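You operate a simulated robot arm through the tools that you are given. There is no shell and no other tool.

Carry out the task below with a simulated robot arm. There is one attempt and no reset: what you move stays moved.

JOB
Rinse and blow-dry the blue nozzle in the black ring, then rack it.
Fine: spin it meanwhile; stop before opening; seat by the rinse valve.

The check looks at the end state, three seconds after you hand in, the way a careful person would. Anything else that was tipped, shoved, dropped, spilled or broken makes it a failure.

ROBOT AND FRAMES
A 5-joint arm with a two-finger parallel gripper, fixed in place. Base frame: the origin is at the foot of the arm, x ahead of it, y to its left, z up; the work surface is at about z = 0. Readings come in m, rad, newtons and seconds.
With the tool pointing down near the work surface it reaches from about 0.26 to 0.6 m from the base axis. Its first joint turns from -1.152 to 1.152 rad. The tool tilts only in the upright plane through the base axis and itself; it spins freely about its own axis. Payload 1.57 kg.
Tool frame: the origin (TCP) lies between the finger pads and is the grasp point; the fingertips stand 0.03 m ahead of it; z points along the fingers, y is the line along which they close. The gripper opens to 0.08 m. The fingers are 0.017 m wide and 0.012 m thick; the gripper's body (0.04 by 0.082 m) begins 0.08 m behind the TCP.
Orientation is told as [roll, pitch, yaw] about the base's x, y, z axes, in that order, counted from this pose: with the fingers straight down and closing along the base's y, the tool's x points along the base's -x, its y along +y and its z along -z.

CONTROLS
- The arm moves only by the tool move_arm. Its argument "steps" is text: rows parted by semicolons, each of 7 numbers parted by spaces: the shift along the tool's x, y, z in units of 150 mm (1.0 is 150 mm), then the turn, a rotation vector about the tool's x, y, z in units of 60 degrees (1.0 is 60 degrees), then the finger opening in m, from 0 to 0.08. In form: x y z ax ay az fingers; .... A call has 1 to 20 rows; each row is the pose to reach, as a shift and turn from the pose commanded when the call began, along the tool's axes at that moment. A call with a number of a shift or a turn outside -1 to 1 is refused whole. Each row takes 0.2 s and may step no farther than 0.05 m and 0.15 rad from the row before; otherwise, or with a gripper value out of range, the whole call is refused. A pose out of reach is approached as far as the arm can. The call stops where the force on the tool passes 60 N (or 10 N more than at its start, if that is more) or the arm is blocked; 0.2 s more then pass. Each finger travels about 0.153 m/s and halts on what it meets, pressing with about 24 N; the grip force reading is that of the motor and also rises with nothing between the fingers. The clock runs only during rows and for 0.2 s after the last one: add rows that repeat a pose to give the fingers time. It gives the time, the measured TCP pose, the force on the tool (base axes), the opening and the grip force at its end, in the units of the frame above (readings bear some noise), with the torque about the TCP (base axes, N m) and any sound that the robot's microphone picked up.
- Cameras (640 x 400 px; columns grow to the right, rows downward): "scene" is fixed at [0.0395, 0.4034, 0.516]; the picture's right is [-0.71, -0.71, 0.00], its down [-0.47, 0.47, -0.74] and it looks along [0.53, -0.53, -0.67] (base axes); focal length 231 px, centre (320, 200). "wrist" rides on the gripper at [0.072, -0.007, -0.122] in the tool frame; the picture's right is [0.09, 1.00, 0.00], its down [-0.84, 0.08, -0.54] and it looks along [-0.54, 0.05, 0.84] (tool axes); focal length 238 px, centre (320, 200). There is no depth. A picture from a camera that has moved, and an enlarged one, comes with that camera's place and axes in the base frame and with its lens.
- snapshot(camera): a new picture of that camera. No time passes.
- zoom(camera, box): a new picture of the part [left, top, right, bottom] of that camera's present view, enlarged. No time passes.
- sign_off(): hands the job in; it is judged then, once.

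Places have to be worked out from the pictures, the camera data and where the tool is seen. Open the gripper and draw the arm clear of the work before you hand the job in, unless the task says otherwise.

The tools are called after "Call:" as name(argument=value, ...) on one line, values as JSON. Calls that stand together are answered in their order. move_arm: Moves the arm, as the interface text tells. Its arguments: {"type":"object","properties":{"steps":{"type":"string"}},"required":["steps"]} The other tools are called the same way: snapshot (camera) takes a picture; zoom (camera, box) takes an enlarged picture of a part of a camera's view; sign_off () hands the job in.

At the start:

```text
time: 0.0
tool_pos: [0.3768, -0.1483, 0.317]
tool_rot: [0.001, 0.0, -0.002]
force: [0.6, 0.0, 0.1]
torque: [-0.01, -0.03, 0.02]
grip_width: 0.0801
gripper_force: 0.0
```

scene: 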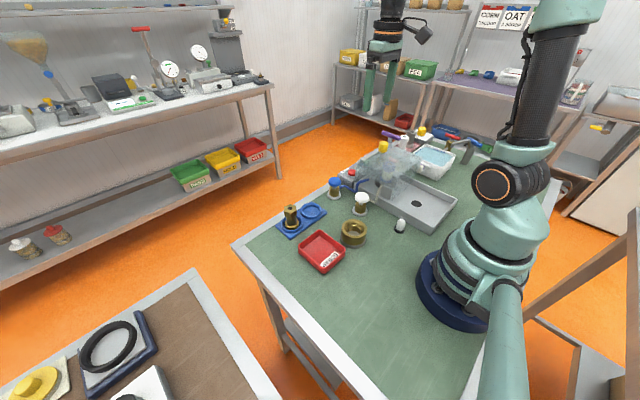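
wrist: 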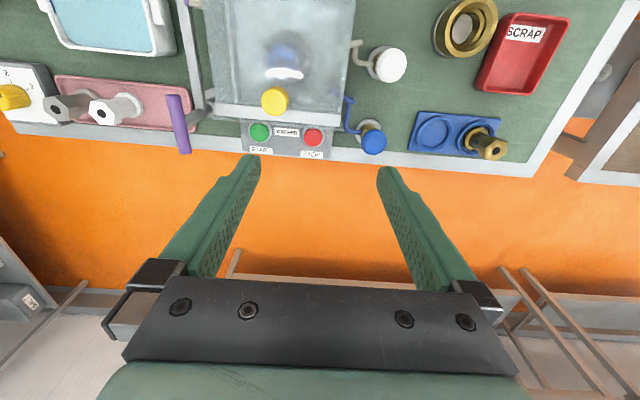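

I start by looking closely at the workspace from both cameras before moving anything.

Call:
zoom(camera="scene", box=[260, 110, 480, 280])

Call:
zoom(camera="wrist", box=[160, 0, 400, 170])

Call:
zoom(camera="wrist", box=[340, 0, 600, 170])

Call:
zoom(camera="wrist", box=[0, 0, 240, 170])

```text
2.35 times, centred on (370, 195) of scene
camera zoom: at [0.0395, 0.4034, 0.516], right [-0.71, -0.71, 0.0], down [-0.47, 0.47, -0.74], along [0.53, -0.53, -0.67], focal length 543 px, centre (202, 212)
```

zoom: 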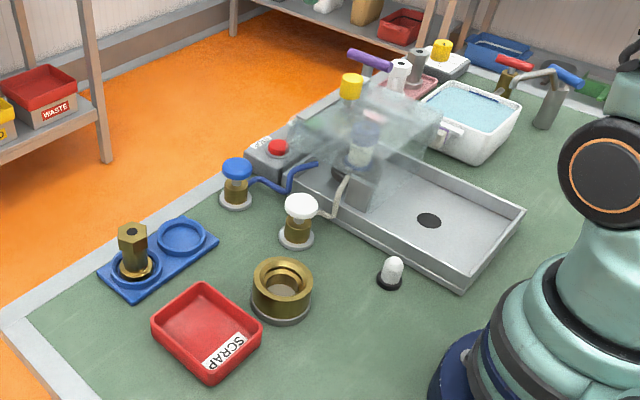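

```text
2.35 times, centred on (280, 85) of wrist
camera zoom: at [0.3046, -0.1555, 0.4382], right [-0.09, 1.0, 0.0], down [0.84, 0.08, 0.54], along [0.54, 0.05, -0.84], focal length 561 px, centre (414, 471)
```

zoom: 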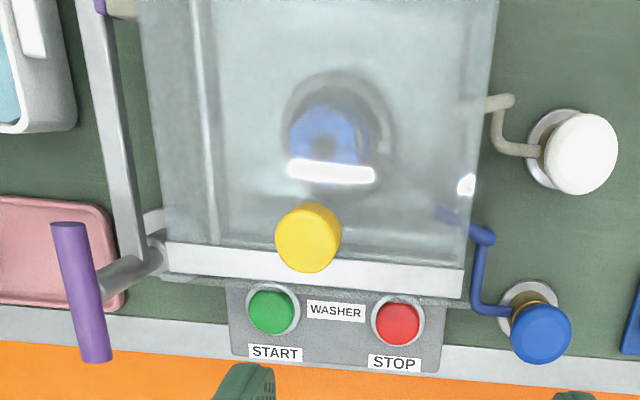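

```text
2.35 times, centred on (470, 85) of wrist
camera zoom: at [0.3046, -0.1555, 0.4382], right [-0.09, 1.0, 0.0], down [0.84, 0.08, 0.54], along [0.54, 0.05, -0.84], focal length 561 px, centre (-33, 471)
```

zoom: 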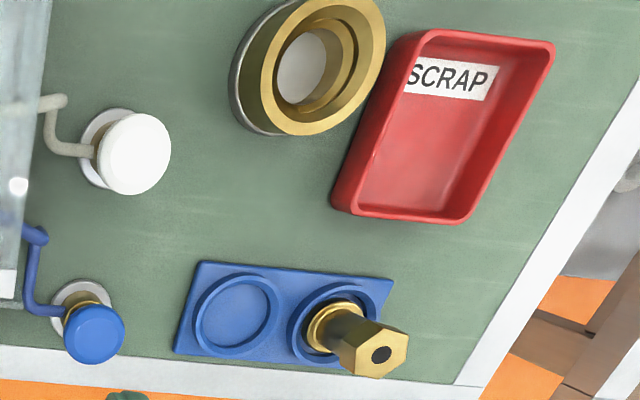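

```text
2.35 times, centred on (120, 85) of wrist
camera zoom: at [0.3046, -0.1555, 0.4382], right [-0.09, 1.0, 0.0], down [0.84, 0.08, 0.54], along [0.54, 0.05, -0.84], focal length 561 px, centre (791, 471)
```

zoom: 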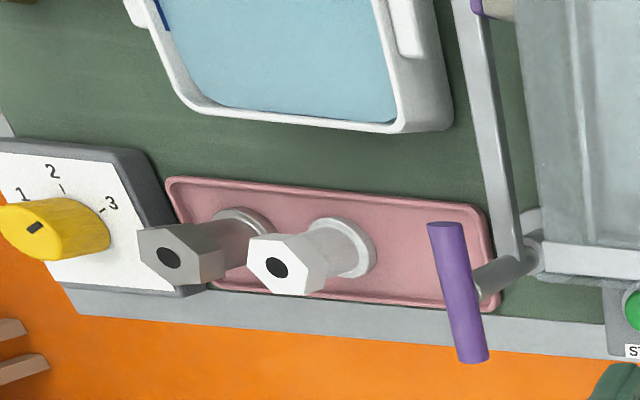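

The wrist view shows a covered washer with START/STOP buttons, a blue and a white valve, and a blue rack with one free seat. I spin the tool at height to look at things from other sides.

Call:
move_arm(steps="0 0 0 0 0 -0.14 0.08; 0 0 0 0 0 -0.28 0.08; 0 0 0 0 0 -0.42 0.08; 0 0 0 0 0 -0.56 0.08; 0 0 0 0 0 -0.70 0.08; 0 0 0 0 0 -0.84 0.08; 0 0 0 0 0 -0.98 0.08")

Call:
snapshot(camera="wrist")

Call:
snapshot(camera="scene")

```text
time: 1.6
tool_pos: [0.376, -0.1483, 0.3173]
tool_rot: [-0.002, 0.0, 1.029]
force: [0.0, -0.8, -0.9]
torque: [-0.01, 0.0, -0.02]
grip_width: 0.0799
gripper_force: 0.1
```

```text
taken
camera wrist: at [0.3452, -0.2136, 0.4381], right [-0.9, 0.43, 0.0], down [0.36, 0.76, 0.54], along [0.24, 0.49, -0.84], focal length 238 px, centre (320, 200)
```

wrist: 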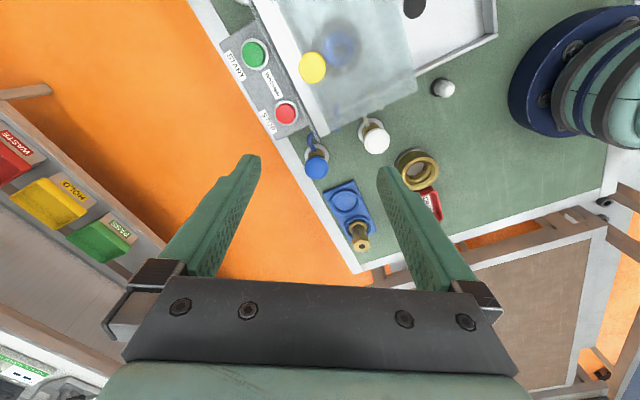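

```text
taken
```

scene: 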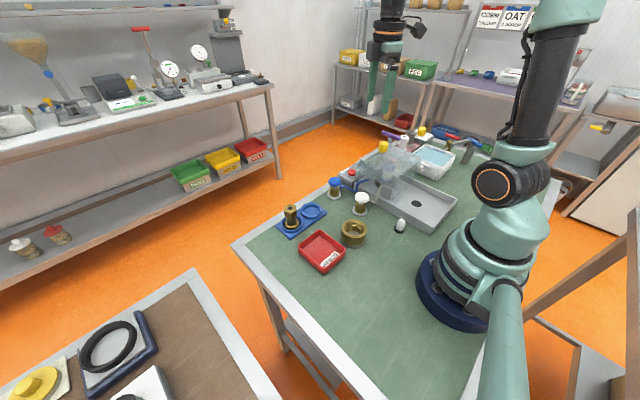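

I zoom in on the new wrist view to study the hood, the valves and the rack.

Call:
zoom(camera="wrist", box=[220, 0, 460, 150])

Call:
zoom(camera="wrist", box=[290, 110, 450, 210])

Call:
zoom(camera="scene", box=[330, 120, 470, 210])

Call:
zoom(camera="scene", box=[370, 120, 500, 190])

```text
2.67 times, centred on (340, 75) of wrist
camera zoom: at [0.3452, -0.2136, 0.4381], right [-0.9, 0.43, 0.0], down [0.36, 0.76, 0.54], along [0.24, 0.49, -0.84], focal length 636 px, centre (267, 533)
```

zoom: 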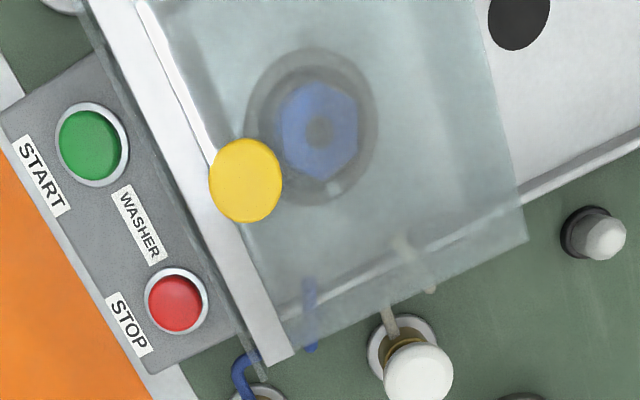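

```text
4.00 times, centred on (370, 160) of wrist
camera zoom: at [0.3452, -0.2136, 0.4381], right [-0.9, 0.43, 0.0], down [0.36, 0.76, 0.54], along [0.24, 0.49, -0.84], focal length 953 px, centre (120, 360)
```

zoom: 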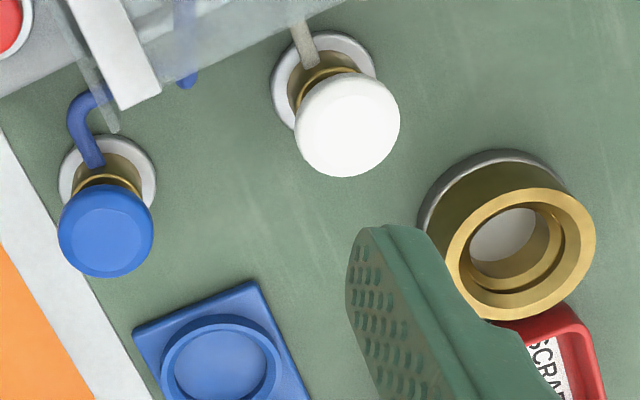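

```text
4.44 times, centred on (400, 165) of scene
camera zoom: at [0.0395, 0.4034, 0.516], right [-0.71, -0.71, 0.0], down [-0.47, 0.47, -0.74], along [0.53, -0.53, -0.67], focal length 1026 px, centre (-36, 356)
```

zoom: 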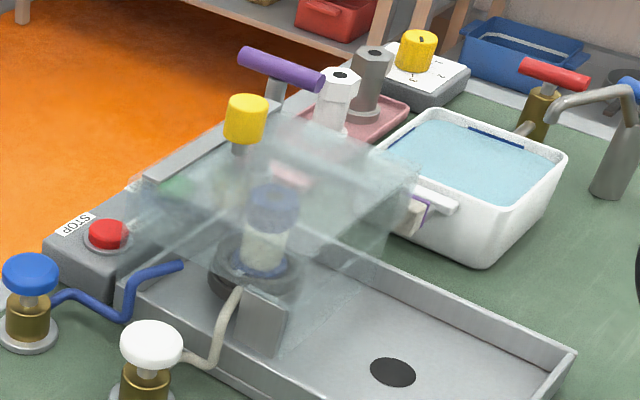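

```text
4.92 times, centred on (435, 155) of scene
camera zoom: at [0.0395, 0.4034, 0.516], right [-0.71, -0.71, 0.0], down [-0.47, 0.47, -0.74], along [0.53, -0.53, -0.67], focal length 1136 px, centre (-246, 422)
```

zoom: 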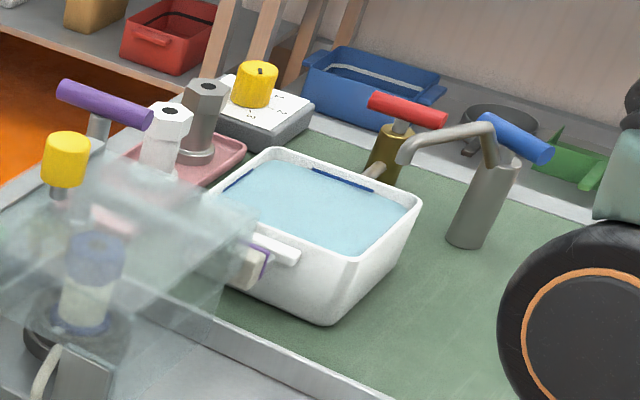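

The hex-topped blue nozzle stands in a black ring under the clear hood. I want to see the hood from the right-hand side, so I move to y ≈ -0.30 and turn to look towards +y.

Call:
move_arm(steps="0.214 -0.13 0 0 0 -0.13 0.08; 0.428 -0.26 0 0 0 -0.26 0.08; 0.642 -0.39 0 0 0 -0.39 0.08; 0.855 -0.518 0 0 0 -0.52 0.08")

Call:
snapshot(camera="wrist")

Call:
zoom(camera="wrist", box=[240, 0, 480, 150])

```text
time: 2.6
tool_pos: [0.3765, -0.2991, 0.3161]
tool_rot: [-0.002, 0.0, 1.574]
force: [-0.3, 0.0, -0.4]
torque: [-0.01, -0.01, 0.0]
grip_width: 0.0801
gripper_force: 0.2
```

```text
taken
camera wrist: at [0.3837, -0.3708, 0.4384], right [-1.0, -0.09, 0.0], down [-0.08, 0.84, 0.54], along [-0.05, 0.54, -0.84], focal length 238 px, centre (320, 200)
```

wrist: 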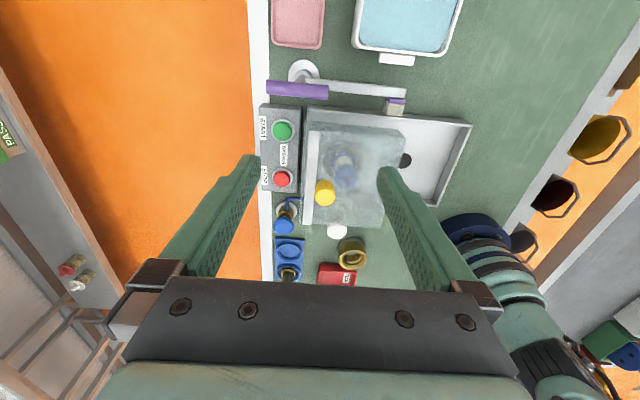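

```text
2.67 times, centred on (360, 75) of wrist
camera zoom: at [0.3837, -0.3708, 0.4384], right [-1.0, -0.09, 0.0], down [-0.08, 0.84, 0.54], along [-0.05, 0.54, -0.84], focal length 636 px, centre (213, 533)
```

zoom: 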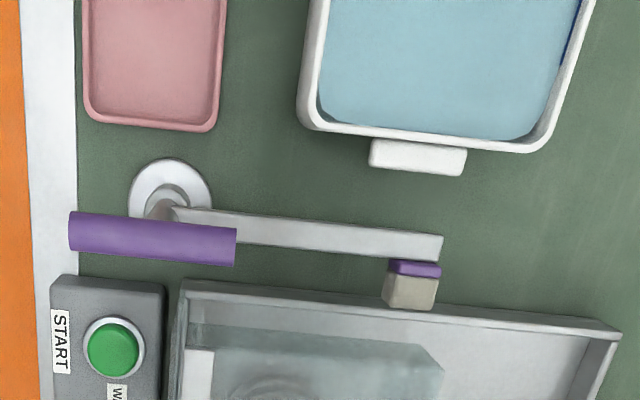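

The purple-handled piece is a separate swing arm with a scrub pad on it, which isn't part of this job. Next I look at the hood from the front (camera on the +x side).

Call:
move_arm(steps="-0.1 -0.1 0 0 0 -0.14 0.08; -0.2 -0.2 0 0 0 -0.28 0.08; -0.3 -0.3 0 0 0 -0.42 0.08; -0.4 -0.4 0 0 0 -0.56 0.08; -0.5 -0.5 0 0 0 -0.70 0.08; -0.6 -0.6 0 0 0 -0.84 0.08; -0.667 -0.7 0 0 0 -0.98 0.08")

Call:
snapshot(camera="wrist")

Call:
zoom(camera="wrist", box=[200, 0, 440, 150])

```text
time: 4.2
tool_pos: [0.4811, -0.1978, 0.3164]
tool_rot: [0.0, 0.001, 2.6]
force: [-0.3, 1.1, 0.9]
torque: [-0.03, -0.04, -0.01]
grip_width: 0.0802
gripper_force: 0.1
```

```text
taken
camera wrist: at [0.5467, -0.2299, 0.438], right [-0.43, -0.9, 0.0], down [-0.76, 0.36, 0.54], along [-0.49, 0.23, -0.84], focal length 238 px, centre (320, 200)
```

wrist: 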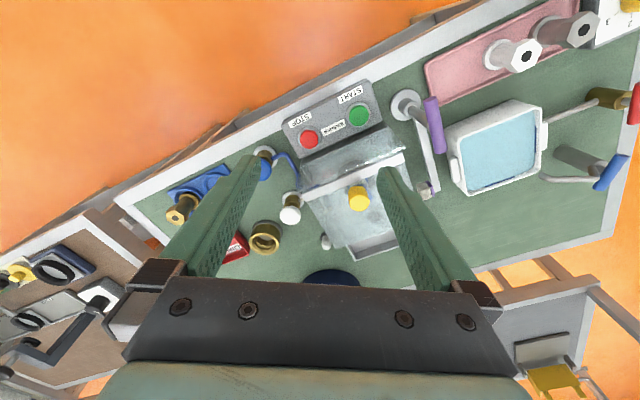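

```text
2.67 times, centred on (320, 75) of wrist
camera zoom: at [0.5467, -0.2299, 0.438], right [-0.43, -0.9, 0.0], down [-0.76, 0.36, 0.54], along [-0.49, 0.23, -0.84], focal length 636 px, centre (320, 533)
```

zoom: 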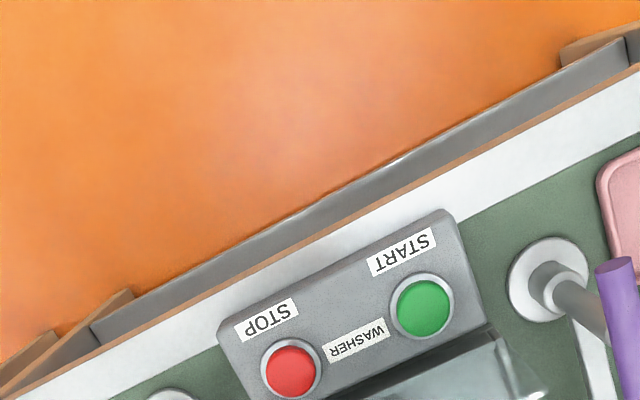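

I zoom on the hood in this view.

Call:
zoom(camera="wrist", box=[250, 110, 450, 270])

Call:
zoom(camera="wrist", box=[150, 140, 310, 260])

Call:
zoom(camera="wrist", box=[380, 0, 640, 200])

```text
2.50 times, centred on (350, 190) of wrist
camera zoom: at [0.5467, -0.2299, 0.438], right [-0.43, -0.9, 0.0], down [-0.76, 0.36, 0.54], along [-0.49, 0.23, -0.84], focal length 596 px, centre (245, 225)
```

zoom: 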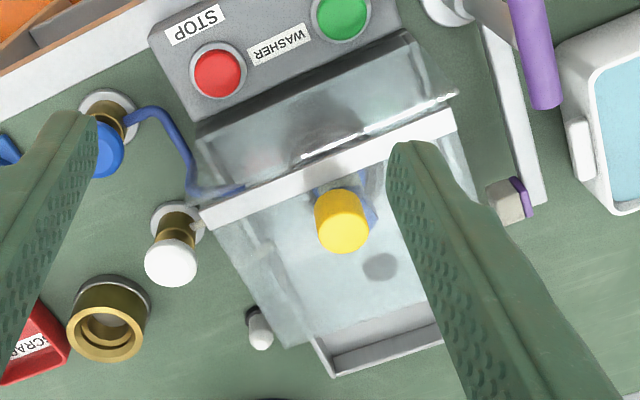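

```text
3.33 times, centred on (230, 200) of wrist
camera zoom: at [0.5467, -0.2299, 0.438], right [-0.43, -0.9, 0.0], down [-0.76, 0.36, 0.54], along [-0.49, 0.23, -0.84], focal length 794 px, centre (620, 200)
```

zoom: 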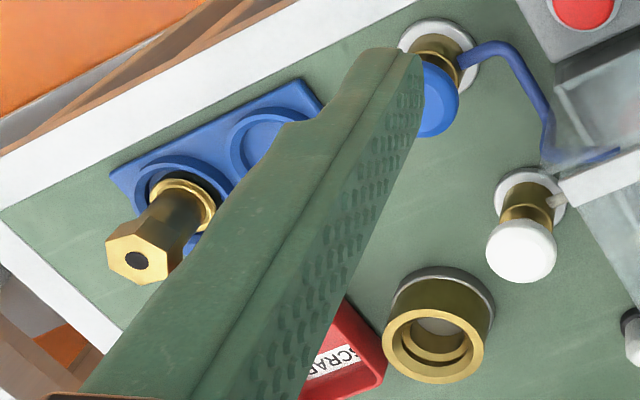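

```text
2.00 times, centred on (510, 100) of wrist
camera zoom: at [0.5467, -0.2299, 0.438], right [-0.43, -0.9, 0.0], down [-0.76, 0.36, 0.54], along [-0.49, 0.23, -0.84], focal length 477 px, centre (-60, 400)
```

zoom: 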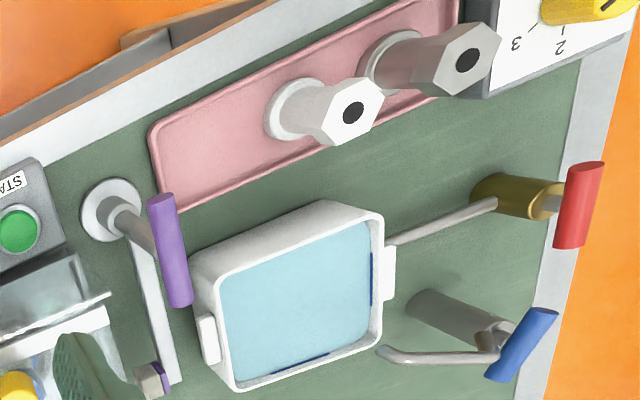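

I zoom heavily from the scene camera on the hood, to find its hinge and the knob mount.

Call:
zoom(camera="scene", box=[350, 135, 430, 185])

Call:
zoom(camera="scene", box=[320, 165, 420, 235])

Call:
zoom(camera="scene", box=[270, 185, 370, 255])

```text
8.00 times, centred on (390, 160) of scene
camera zoom: at [0.0395, 0.4034, 0.516], right [-0.71, -0.71, 0.0], down [-0.47, 0.47, -0.74], along [0.53, -0.53, -0.67], focal length 1847 px, centre (-240, 520)
```

zoom: 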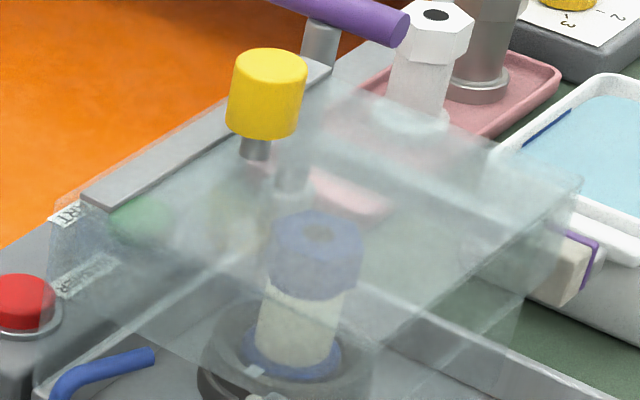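

```text
5.71 times, centred on (370, 200) of scene
camera zoom: at [0.0395, 0.4034, 0.516], right [-0.71, -0.71, 0.0], down [-0.47, 0.47, -0.74], along [0.53, -0.53, -0.67], focal length 1319 px, centre (34, 200)
```

zoom: 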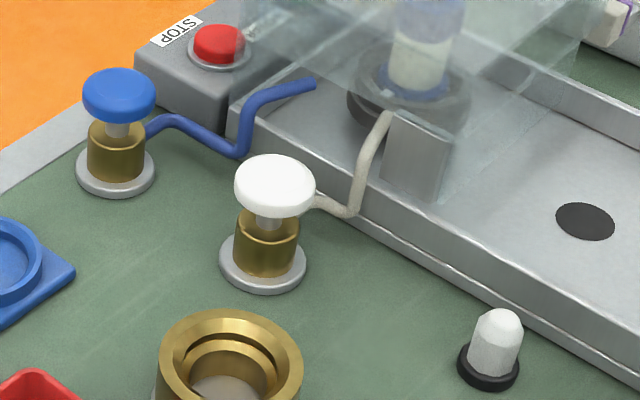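

```text
5.71 times, centred on (320, 220) of scene
camera zoom: at [0.0395, 0.4034, 0.516], right [-0.71, -0.71, 0.0], down [-0.47, 0.47, -0.74], along [0.53, -0.53, -0.67], focal length 1319 px, centre (320, 86)
```

zoom: 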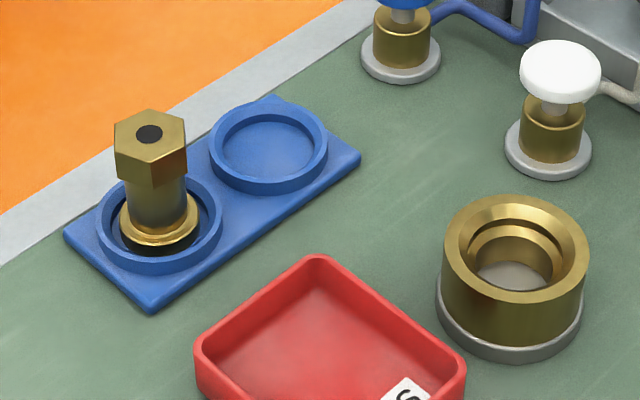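

The hood has the yellow knob close to its +x edge, with a strip along that edge. I go lower in front of it, with the fingers closed, to see its construction.

Call:
move_arm(steps="-0.057 0.038 0.16 0 0 -0.13 0.04; -0.114 0.076 0.32 0 0 -0.26 0.0; -0.17 0.114 0.48 0 0 -0.39 0.0; -0.227 0.152 0.64 0 0 -0.52 0.0")

Call:
snapshot(camera="wrist")

Call:
zoom(camera="wrist", box=[200, 80, 480, 255])

```text
time: 5.2
tool_pos: [0.469, 0.0151, 0.2197]
tool_rot: [-0.001, 0.002, 3.041]
force: [-0.3, 0.5, -0.1]
torque: [-0.03, 0.0, 0.02]
grip_width: 0.0
gripper_force: 21.1
out of reach, approached as far as the arm can: row 1, 2, 3, 4
```

```text
taken
camera wrist: at [0.542, 0.0135, 0.3408], right [-0.01, -1.0, 0.0], down [-0.84, 0.01, 0.54], along [-0.54, 0.0, -0.84], focal length 238 px, centre (320, 200)
```

wrist: 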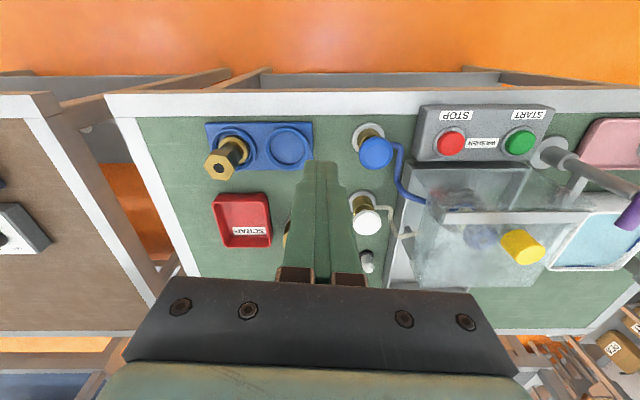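

```text
2.29 times, centred on (340, 168) of wrist
camera zoom: at [0.542, 0.0135, 0.3408], right [-0.01, -1.0, 0.0], down [-0.84, 0.01, 0.54], along [-0.54, 0.0, -0.84], focal length 545 px, centre (274, 274)
```

zoom: 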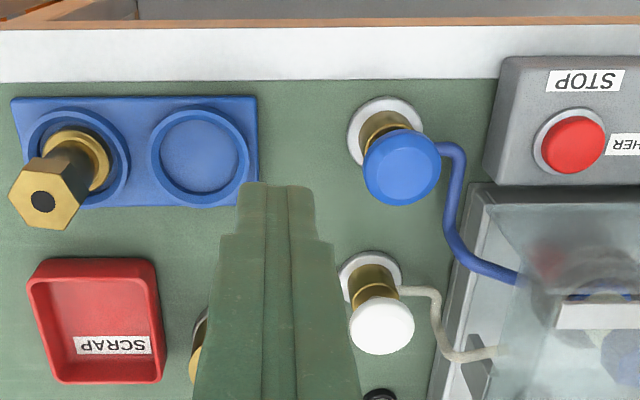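

The spin joint has a limit, so the arm slid sideways, but it stayed well above everything. From here the view of the hood is useful, so I zoom on it.

Call:
zoom(camera="wrist", box=[380, 90, 640, 300])

Call:
snapshot(camera="scene")

```text
1.90 times, centred on (510, 195) of wrist
camera zoom: at [0.542, 0.0135, 0.3408], right [-0.01, -1.0, 0.0], down [-0.84, 0.01, 0.54], along [-0.54, 0.0, -0.84], focal length 454 px, centre (-42, 210)
```

zoom: 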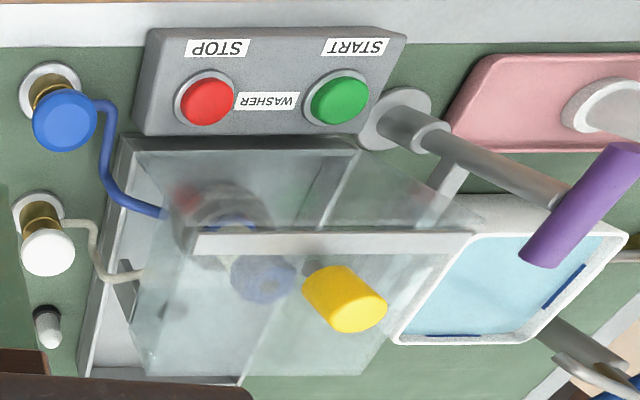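

```text
taken
```

scene: 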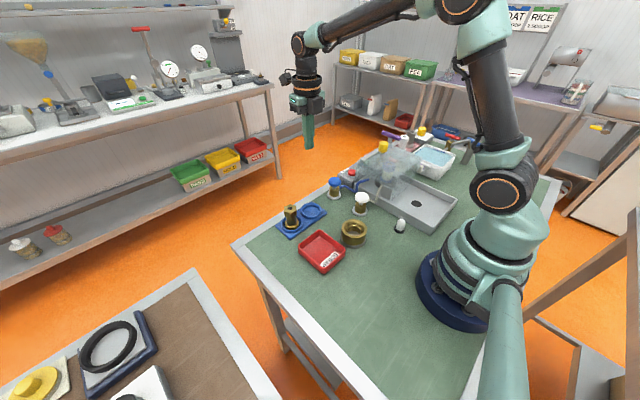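

The commanded pose may now differ from the measured one, so I make a small spin back in free air to see where the reference stands.

Call:
move_arm(steps="0 0 0 0 0 0.14 0; 0 0 0 0 0 0.28 0; 0 0 0 0 0 0.28 0")

```text
time: 6.0
tool_pos: [0.4693, 0.0136, 0.22]
tool_rot: [-0.001, 0.0, 2.745]
force: [-0.3, 0.1, -0.4]
torque: [0.0, -0.05, 0.02]
grip_width: 0.0002
gripper_force: 21.3
```

The reference follows the measured pose. I spin back towards yaw -90°, staying in free air at z = 0.22.

Call:
move_arm(steps="0 0 0 0 0 0.14 0; 0 0 0 0 0 0.28 0; 0 0 0 0 0 0.42 0; 0 0 0 0 0 0.56 0; 0 0 0 0 0 0.70 0; 0 0 0 0 0 0.84 0; 0 0 0 0 0 0.98 0")

```text
time: 7.6
tool_pos: [0.4715, 0.0127, 0.2213]
tool_rot: [0.0, -0.001, 1.717]
force: [-0.7, -0.5, 0.9]
torque: [0.03, 0.03, 0.0]
grip_width: 0.0
gripper_force: 21.9
```

Yaw is now 1.72, and I keep spinning in place.

Call:
move_arm(steps="0 0 0 0 0 0.14 0; 0 0 0 0 0 0.28 0; 0 0 0 0 0 0.42 0; 0 0 0 0 0 0.56 0; 0 0 0 0 0 0.70 0; 0 0 0 0 0 0.84 0; 0 0 0 0 0 0.98 0")

```text
time: 9.2
tool_pos: [0.4704, 0.0127, 0.2206]
tool_rot: [-0.001, -0.001, 0.691]
force: [-0.1, -0.1, 0.8]
torque: [-0.01, -0.03, -0.02]
grip_width: 0.0001
gripper_force: 21.2
```

Yaw is 0.69, and I carry on the same way.

Call:
move_arm(steps="0 0 0 0 0 0.14 0; 0 0 0 0 0 0.28 0; 0 0 0 0 0 0.42 0; 0 0 0 0 0 0.56 0; 0 0 0 0 0 0.70 0; 0 0 0 0 0 0.84 0; 0 0 0 0 0 0.98 0")

Call:
snapshot(camera="wrist")

```text
time: 10.8
tool_pos: [0.4722, 0.0105, 0.2209]
tool_rot: [0.001, -0.001, -0.335]
force: [0.9, 0.3, 0.4]
torque: [0.01, -0.02, -0.01]
grip_width: 0.0
gripper_force: 21.7
```

```text
taken
camera wrist: at [0.4011, 0.0292, 0.342], right [0.24, 0.97, 0.0], down [0.82, -0.2, 0.54], along [0.53, -0.13, -0.84], focal length 238 px, centre (320, 200)
```

wrist: 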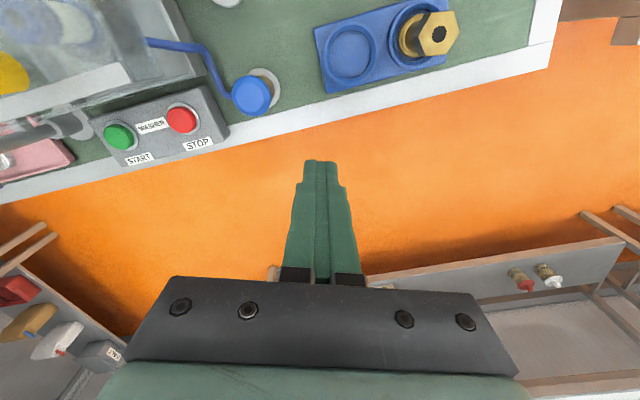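

I continue to about yaw -80° while moving to (0.33, -0.02, 0.20), so that the camera looks sideways at the hood.

Call:
move_arm(steps="0.116 -0.071 0.019 0 0 0.14 0; 0.233 -0.142 0.038 0 0 0.28 0; 0.349 -0.213 0.057 0 0 0.42 0; 0.466 -0.283 0.076 0 0 0.56 0; 0.582 -0.354 0.095 0 0 0.70 0; 0.698 -0.425 0.114 0 0 0.84 0; 0.815 -0.496 0.133 0 0 0.98 0")

Call:
snapshot(camera="wrist")

Call:
zoom(camera="wrist", box=[190, 0, 470, 170])

```text
time: 12.4
tool_pos: [0.3314, -0.0176, 0.2009]
tool_rot: [0.001, -0.001, -1.362]
force: [0.1, 0.6, 0.6]
torque: [0.01, -0.01, -0.02]
grip_width: 0.0001
gripper_force: 20.9
```

```text
taken
camera wrist: at [0.3099, 0.0501, 0.3225], right [0.95, 0.3, 0.0], down [0.25, -0.8, 0.54], along [0.16, -0.52, -0.84], focal length 238 px, centre (320, 200)
```

wrist: 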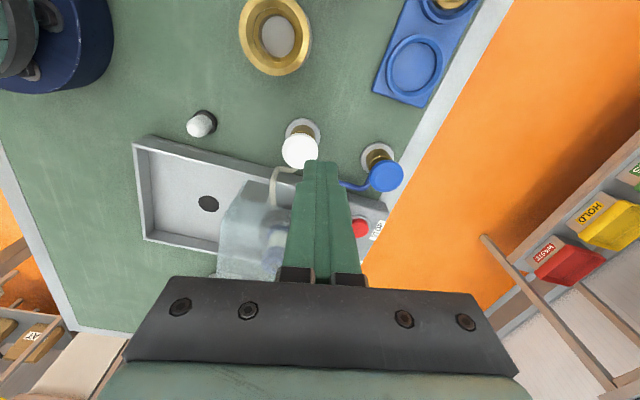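

```text
2.29 times, centred on (330, 85) of wrist
camera zoom: at [0.3099, 0.0501, 0.3225], right [0.95, 0.3, 0.0], down [0.25, -0.8, 0.54], along [0.16, -0.52, -0.84], focal length 545 px, centre (297, 463)
```

zoom: 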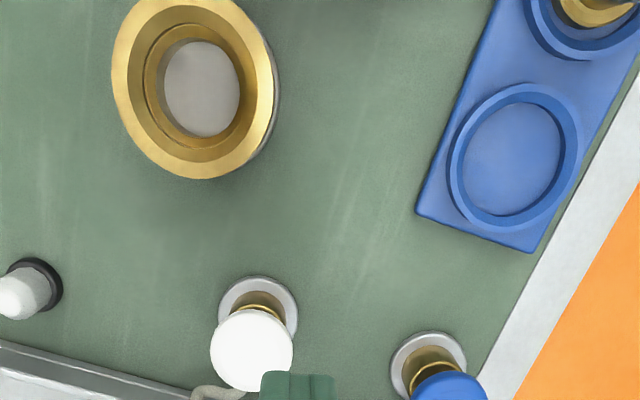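

I zoom on the hood as seen from here.

Call:
zoom(camera="wrist", box=[130, 130, 410, 290])

Call:
zoom(camera="wrist", box=[200, 160, 310, 285])

```text
2.29 times, centred on (270, 210) of wrist
camera zoom: at [0.3099, 0.0501, 0.3225], right [0.95, 0.3, 0.0], down [0.25, -0.8, 0.54], along [0.16, -0.52, -0.84], focal length 545 px, centre (434, 177)
```

zoom: 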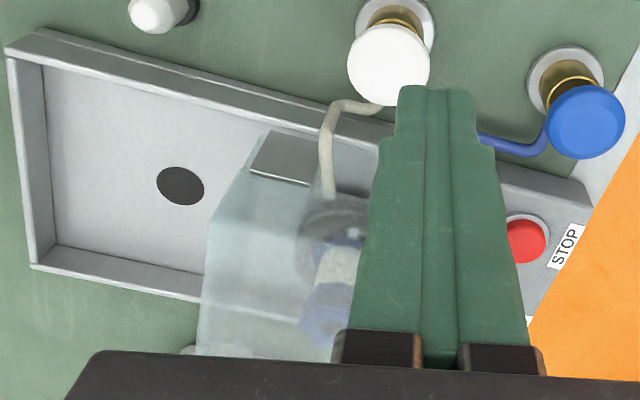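

```text
3.20 times, centred on (255, 222) of wrist
camera zoom: at [0.3099, 0.0501, 0.3225], right [0.95, 0.3, 0.0], down [0.25, -0.8, 0.54], along [0.16, -0.52, -0.84], focal length 763 px, centre (528, 128)
```

zoom: 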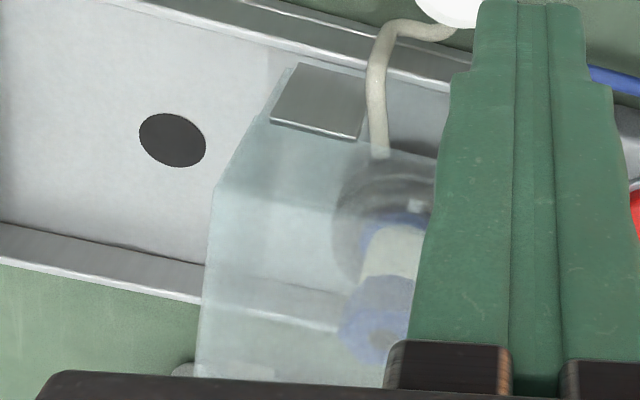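

A grey bracket sits at the hood's rear lower corner, so the hood probably swings up and back towards the arm. Now I head for START, which I judge to be at about (0.436, -0.247, 0.04), going round the front of the hood at z = 0.22.

Call:
move_arm(steps="-0.14 0.208 -0.042 0 0 0 0; -0.28 0.415 -0.085 0 0 0 0; -0.421 0.623 -0.127 0 0 0 0; -0.70 0.565 -0.127 0 0 0 0; -0.976 0.506 -0.127 0 0 0 0")

Call:
snapshot(camera="wrist")

```text
time: 13.6
tool_pos: [0.437, -0.1445, 0.2212]
tool_rot: [-0.001, -0.001, -1.358]
force: [-0.2, 0.5, -0.1]
torque: [0.01, 0.0, 0.04]
grip_width: 0.0
gripper_force: 21.3
```

```text
taken
camera wrist: at [0.4157, -0.0762, 0.3416], right [0.95, 0.3, 0.0], down [0.25, -0.8, 0.54], along [0.16, -0.52, -0.84], focal length 238 px, centre (320, 200)
```

wrist: 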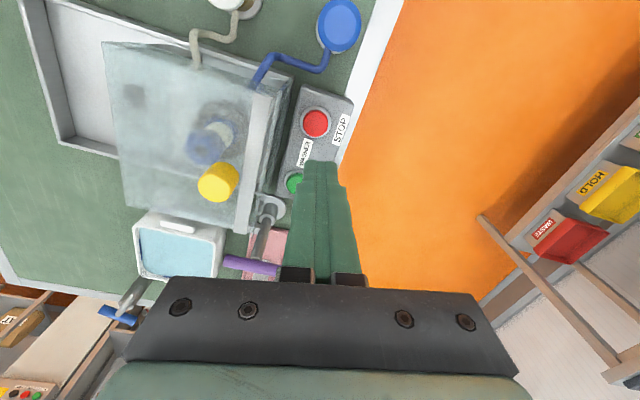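

This is a good view of the hood side and the buttons, so I zoom in before pressing.

Call:
zoom(camera="wrist", box=[80, 20, 340, 240])

Call:
zoom(camera="wrist", box=[180, 130, 320, 280])

```text
1.82 times, centred on (210, 130) of wrist
camera zoom: at [0.4157, -0.0762, 0.3416], right [0.95, 0.3, 0.0], down [0.25, -0.8, 0.54], along [0.16, -0.52, -0.84], focal length 433 px, centre (520, 327)
```

zoom: 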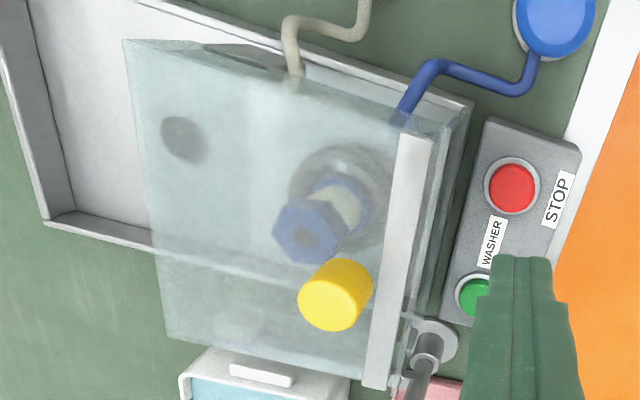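

```text
2.67 times, centred on (250, 205) of wrist
camera zoom: at [0.4157, -0.0762, 0.3416], right [0.95, 0.3, 0.0], down [0.25, -0.8, 0.54], along [0.16, -0.52, -0.84], focal length 636 px, centre (507, 187)
```

zoom: 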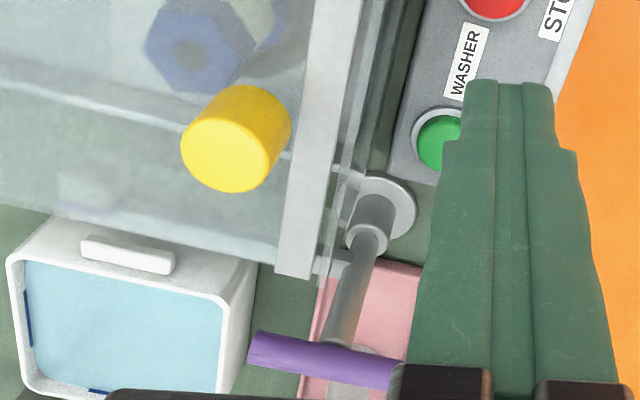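

The path is clear: I move over START at about (0.434, -0.247) and come down to leave the tips roughly 2 cm above it.

Call:
move_arm(steps="-0.222 -0.054 0 0 0 0 0; -0.444 -0.108 0 0 0 0 0; -0.665 -0.161 0 0 0 0 0; -0.665 -0.161 0.3 0 0 0 0; -0.665 -0.161 0.6 0 0 0 0; -0.665 -0.161 0.82 0 0 0 0")

Call:
snapshot(camera="wrist")

Call:
zoom(camera="scene", box=[320, 90, 460, 190])

```text
time: 15.0
tool_pos: [0.4334, -0.2488, 0.097]
tool_rot: [0.0, 0.0, -1.358]
force: [-0.5, -0.1, -0.6]
torque: [0.0, 0.0, 0.03]
grip_width: 0.0002
gripper_force: 21.2
```

```text
taken
camera wrist: at [0.4111, -0.1801, 0.2184], right [0.95, 0.3, 0.0], down [0.25, -0.8, 0.54], along [0.16, -0.52, -0.84], focal length 238 px, centre (320, 200)
```

wrist: 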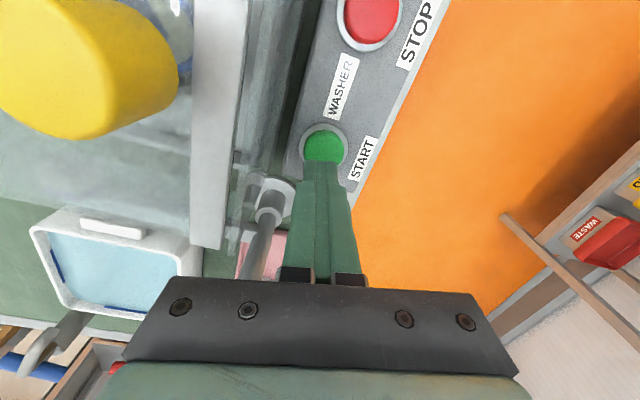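

```text
4.00 times, centred on (390, 140) of scene
camera zoom: at [0.0395, 0.4034, 0.516], right [-0.71, -0.71, 0.0], down [-0.47, 0.47, -0.74], along [0.53, -0.53, -0.67], focal length 923 px, centre (40, 440)
```

zoom: 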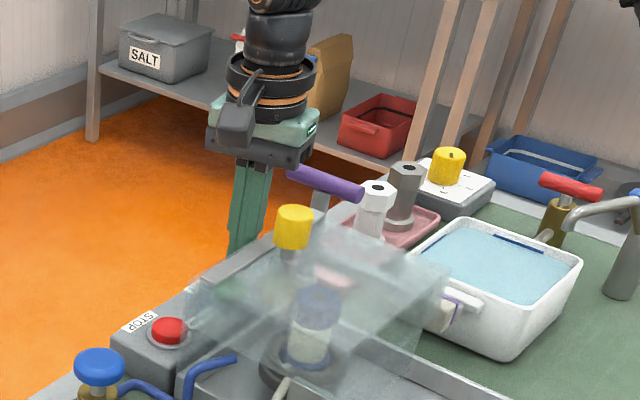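

The tips are right above the green button, whose top I put at about z = 0.037. I lower in small steps and watch force and sound.

Call:
move_arm(steps="0.02 0.004 0.1 0 0 0 0; 0.02 0.004 0.14 0 0 0 0; 0.02 0.004 0.17 0 0 0 0; 0.02 0.004 0.19 0 0 0 0")

```text
time: 16.0
tool_pos: [0.4334, -0.2454, 0.0694]
tool_rot: [0.0, 0.001, -1.359]
force: [-6.5, 0.3, 16.2]
torque: [-0.01, 0.18, -0.01]
grip_width: 0.0
gripper_force: 20.8
heard: click
```

I heard a click, with 16 N of push-back, so START was pressed. I lift straight off and check the cameras for spinning.

Call:
move_arm(steps="0 0 -0.1 0 0 0 0; 0 0 -0.3 0 0 0 0; 0 0 -0.6 0 0 0 0; 0 0 -0.85 0 0 0 0")

Call:
zoom(camera="scene", box=[350, 135, 430, 185])

Call:
snapshot(camera="scene")

Call:
snapshot(camera="wrist")

```text
time: 17.0
tool_pos: [0.4341, -0.2448, 0.1956]
tool_rot: [0.0, 0.0, -1.359]
force: [-0.2, -0.1, -0.6]
torque: [0.0, 0.0, 0.0]
grip_width: 0.0
gripper_force: 20.6
```

```text
8.00 times, centred on (390, 160) of scene
camera zoom: at [0.0395, 0.4034, 0.516], right [-0.71, -0.71, 0.0], down [-0.47, 0.47, -0.74], along [0.53, -0.53, -0.67], focal length 1847 px, centre (-240, 520)
```

zoom: 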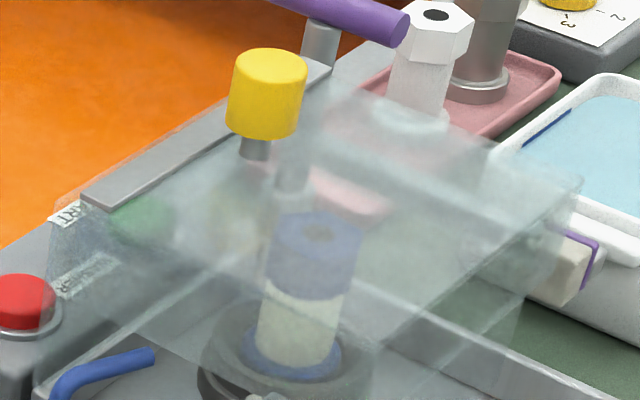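

```text
taken
```

scene: 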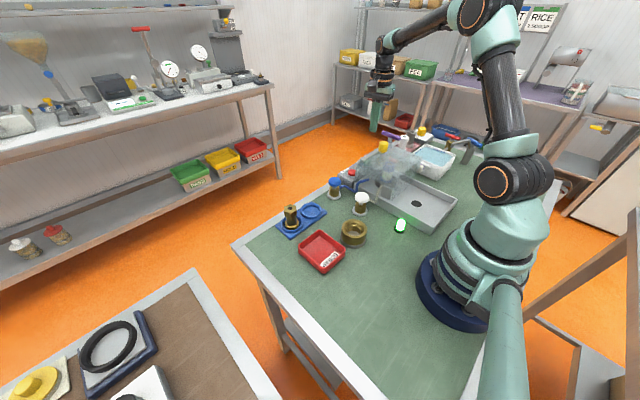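

```text
taken
camera wrist: at [0.4128, -0.1763, 0.3168], right [0.95, 0.3, 0.0], down [0.25, -0.8, 0.54], along [0.16, -0.52, -0.84], focal length 238 px, centre (320, 200)
```

wrist: 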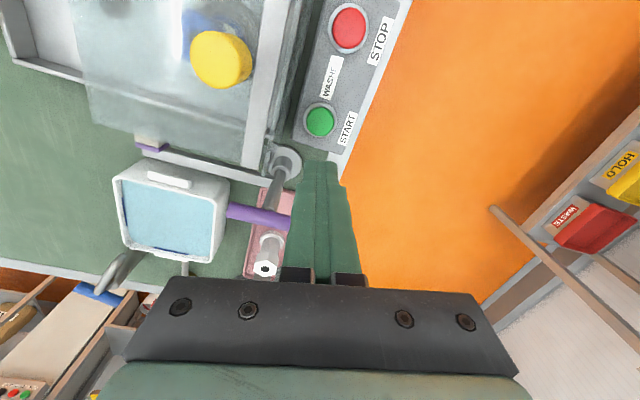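

The indicator lamp has turned green, so the spinner is running. Next I go to the blue valve at about (0.428, -0.057), cap top near z = 0.065.

Call:
move_arm(steps="0.3 0.05 0 0 0 0 0; 0.6 0.1 0 0 0 0 0; 0.889 0.147 0 0 0 0 0")

```text
time: 17.8
tool_pos: [0.4258, -0.1092, 0.1957]
tool_rot: [0.0, 0.001, -1.361]
force: [-0.6, -0.9, 0.2]
torque: [-0.02, 0.01, -0.01]
grip_width: 0.0002
gripper_force: 21.4
```

I move over the blue cap and descend part of the way, then check the alignment.

Call:
move_arm(steps="0.17 0.043 0 0 0 0 0; 0.337 0.085 0 0 0 0 0; 0.337 0.085 0.2 0 0 0 0; 0.337 0.085 0.4 0 0 0 0")

Call:
snapshot(camera="wrist")

Call:
zoom(camera="scene", box=[290, 130, 390, 230])

```text
time: 18.8
tool_pos: [0.4292, -0.0581, 0.136]
tool_rot: [-0.001, -0.001, -1.358]
force: [0.4, -0.7, -0.4]
torque: [-0.02, -0.03, 0.03]
grip_width: 0.0001
gripper_force: 21.3
```

```text
taken
camera wrist: at [0.408, 0.0106, 0.2575], right [0.95, 0.3, 0.0], down [0.25, -0.8, 0.54], along [0.16, -0.52, -0.84], focal length 238 px, centre (320, 200)
```

wrist: 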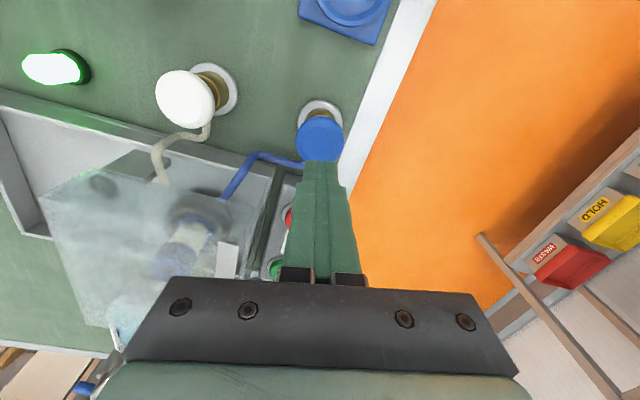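

```text
4.00 times, centred on (340, 180) of scene
camera zoom: at [0.0395, 0.4034, 0.516], right [-0.71, -0.71, 0.0], down [-0.47, 0.47, -0.74], along [0.53, -0.53, -0.67], focal length 923 px, centre (240, 280)
```

zoom: 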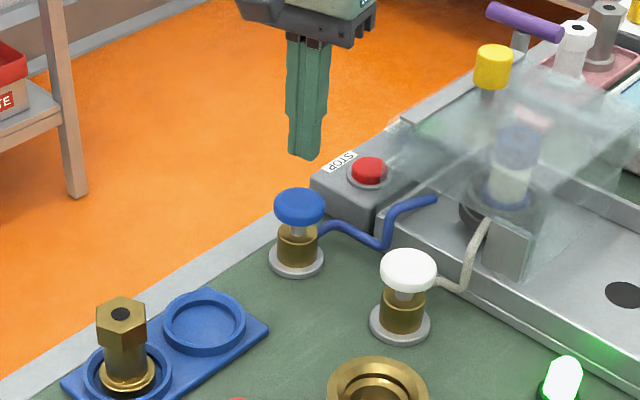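

The tips are aligned over the blue cap, so I lower gently onto it to test whether it is a push type.

Call:
move_arm(steps="0.02 0 0.12 0 0 0 0; 0.02 0 0.22 0 0 0 0; 0.02 0 0.25 0 0 0 0; 0.02 0 0.27 0 0 0 0")

```text
time: 19.8
tool_pos: [0.4289, -0.0548, 0.0958]
tool_rot: [0.0, 0.001, -1.358]
force: [0.2, 0.5, -0.2]
torque: [0.0, 0.0, 0.01]
grip_width: 0.0
gripper_force: 21.5
```

No contact yet at tip z = 0.066; I go on down in 2–3 mm steps.

Call:
move_arm(steps="0 0 0.015 0 0 0 0; 0 0 0.03 0 0 0 0; 0 0 0.045 0 0 0 0")

Call:
zoom(camera="scene", box=[290, 130, 390, 230])

```text
time: 20.6
tool_pos: [0.4275, -0.0551, 0.0889]
tool_rot: [0.002, -0.001, -1.359]
force: [0.6, 0.1, 2.5]
torque: [0.05, 0.01, 0.02]
grip_width: 0.0
gripper_force: 21.0
```

```text
4.00 times, centred on (340, 180) of scene
camera zoom: at [0.0395, 0.4034, 0.516], right [-0.71, -0.71, 0.0], down [-0.47, 0.47, -0.74], along [0.53, -0.53, -0.67], focal length 923 px, centre (240, 280)
```

zoom: 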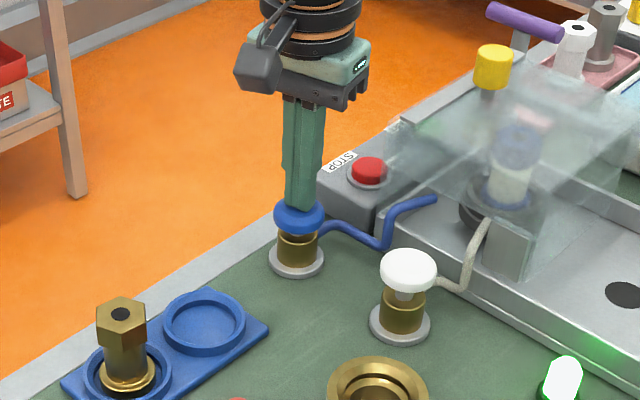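

The blue cap is sinking with a light 2.5 N of resistance, so it's a push valve. I push it further and listen.

Call:
move_arm(steps="0 0 0.015 0 0 0 0; 0 0 0.03 0 0 0 0")

Call:
zoom(camera="scene", box=[310, 130, 430, 220])

Call:
snapshot(camera="wrist")

```text
time: 21.2
tool_pos: [0.4281, -0.0554, 0.0842]
tool_rot: [0.0, -0.001, -1.357]
force: [0.8, 0.3, 4.7]
torque: [0.03, -0.01, -0.02]
grip_width: 0.0
gripper_force: 21.4
heard: click
```

```text
4.44 times, centred on (370, 175) of scene
camera zoom: at [0.0395, 0.4034, 0.516], right [-0.71, -0.71, 0.0], down [-0.47, 0.47, -0.74], along [0.53, -0.53, -0.67], focal length 1026 px, centre (98, 311)
```

zoom: 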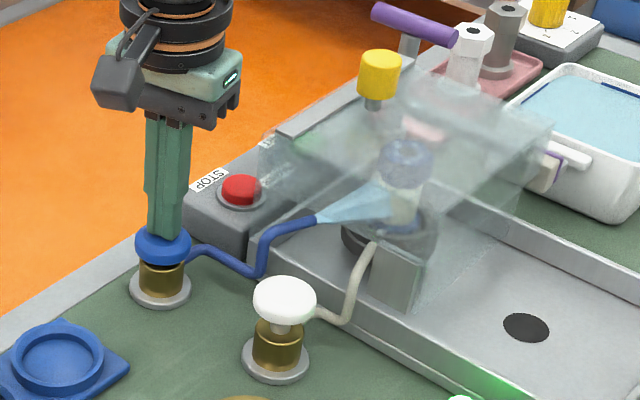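

```text
taken
camera wrist: at [0.4068, 0.0134, 0.2058], right [0.95, 0.3, 0.0], down [0.25, -0.8, 0.54], along [0.16, -0.52, -0.84], focal length 238 px, centre (320, 200)
```

wrist: 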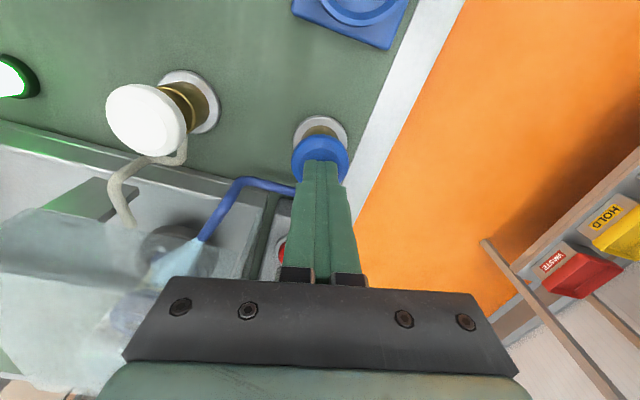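

The blue valve clicked and a water jet is now hitting the nozzle, so blue is the rinse valve. I hold it down while the nozzle spins.

Call:
move_arm(steps="0 0 0 0 0 0 0; 0 0 0 0 0 0 0; 0 0 0 0 0 0 0; 0 0 0 0 0 0 0; 0 0 0 0 0 0 0; 0 0 0 0 0 0 0; 0 0 0 0 0 0 0; 0 0 0 0 0 0 0; 0 0 0 0 0 0 0; 0 0 0 0 0 0 0; 0 0 0 0 0 0 0; 0 0 0 0 0 0 0; 0 0 0 0 0 0 0; 0 0 0 0 0 0 0; 0 0 0 0 0 0 0")

Call:
zoom(camera="scene", box=[350, 130, 430, 195])

Call:
snapshot(camera="scene")

```text
time: 24.4
tool_pos: [0.428, -0.0538, 0.0841]
tool_rot: [-0.001, 0.0, -1.358]
force: [1.0, -1.6, 4.4]
torque: [-0.04, 0.01, 0.01]
grip_width: 0.0003
gripper_force: 21.7
```

```text
6.15 times, centred on (390, 162) of scene
camera zoom: at [0.0395, 0.4034, 0.516], right [-0.71, -0.71, 0.0], down [-0.47, 0.47, -0.74], along [0.53, -0.53, -0.67], focal length 1420 px, centre (-111, 431)
```

zoom: 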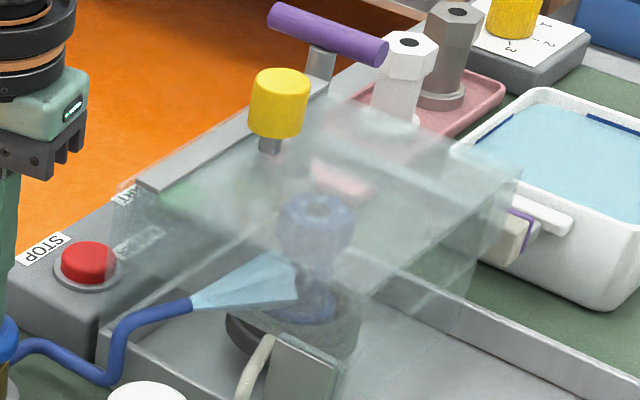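

```text
taken
```

scene: 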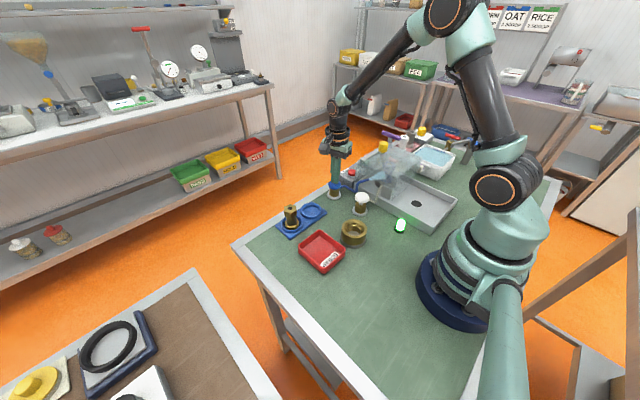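

The body's cream-coloured soil is gone and the nozzle now looks blue and wet. I hold about 2.5 s more to be thorough, then check.

Call:
move_arm(steps="0 0 0 0 0 0 0; 0 0 0 0 0 0 0; 0 0 0 0 0 0 0; 0 0 0 0 0 0 0; 0 0 0 0 0 0 0; 0 0 0 0 0 0 0; 0 0 0 0 0 0 0; 0 0 0 0 0 0 0; 0 0 0 0 0 0 0; 0 0 0 0 0 0 0; 0 0 0 0 0 0 0; 0 0 0 0 0 0 0")

Call:
zoom(camera="scene", box=[370, 140, 420, 190])

```text
time: 27.0
tool_pos: [0.4266, -0.0545, 0.0845]
tool_rot: [0.0, 0.0, -1.357]
force: [0.9, 0.6, 4.1]
torque: [0.01, -0.05, -0.02]
grip_width: 0.0001
gripper_force: 21.3
```

```text
8.00 times, centred on (395, 165) of scene
camera zoom: at [0.0395, 0.4034, 0.516], right [-0.71, -0.71, 0.0], down [-0.47, 0.47, -0.74], along [0.53, -0.53, -0.67], focal length 1847 px, centre (-280, 480)
```

zoom: 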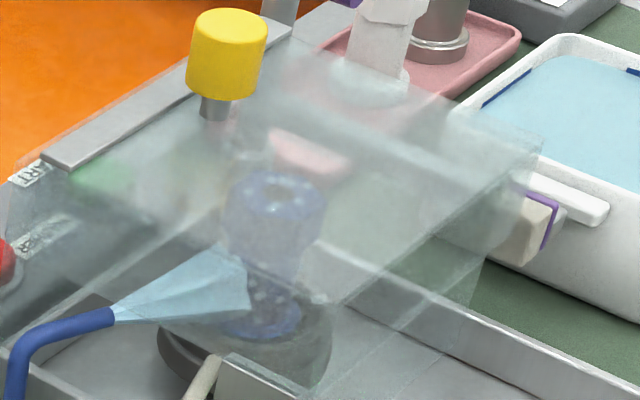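

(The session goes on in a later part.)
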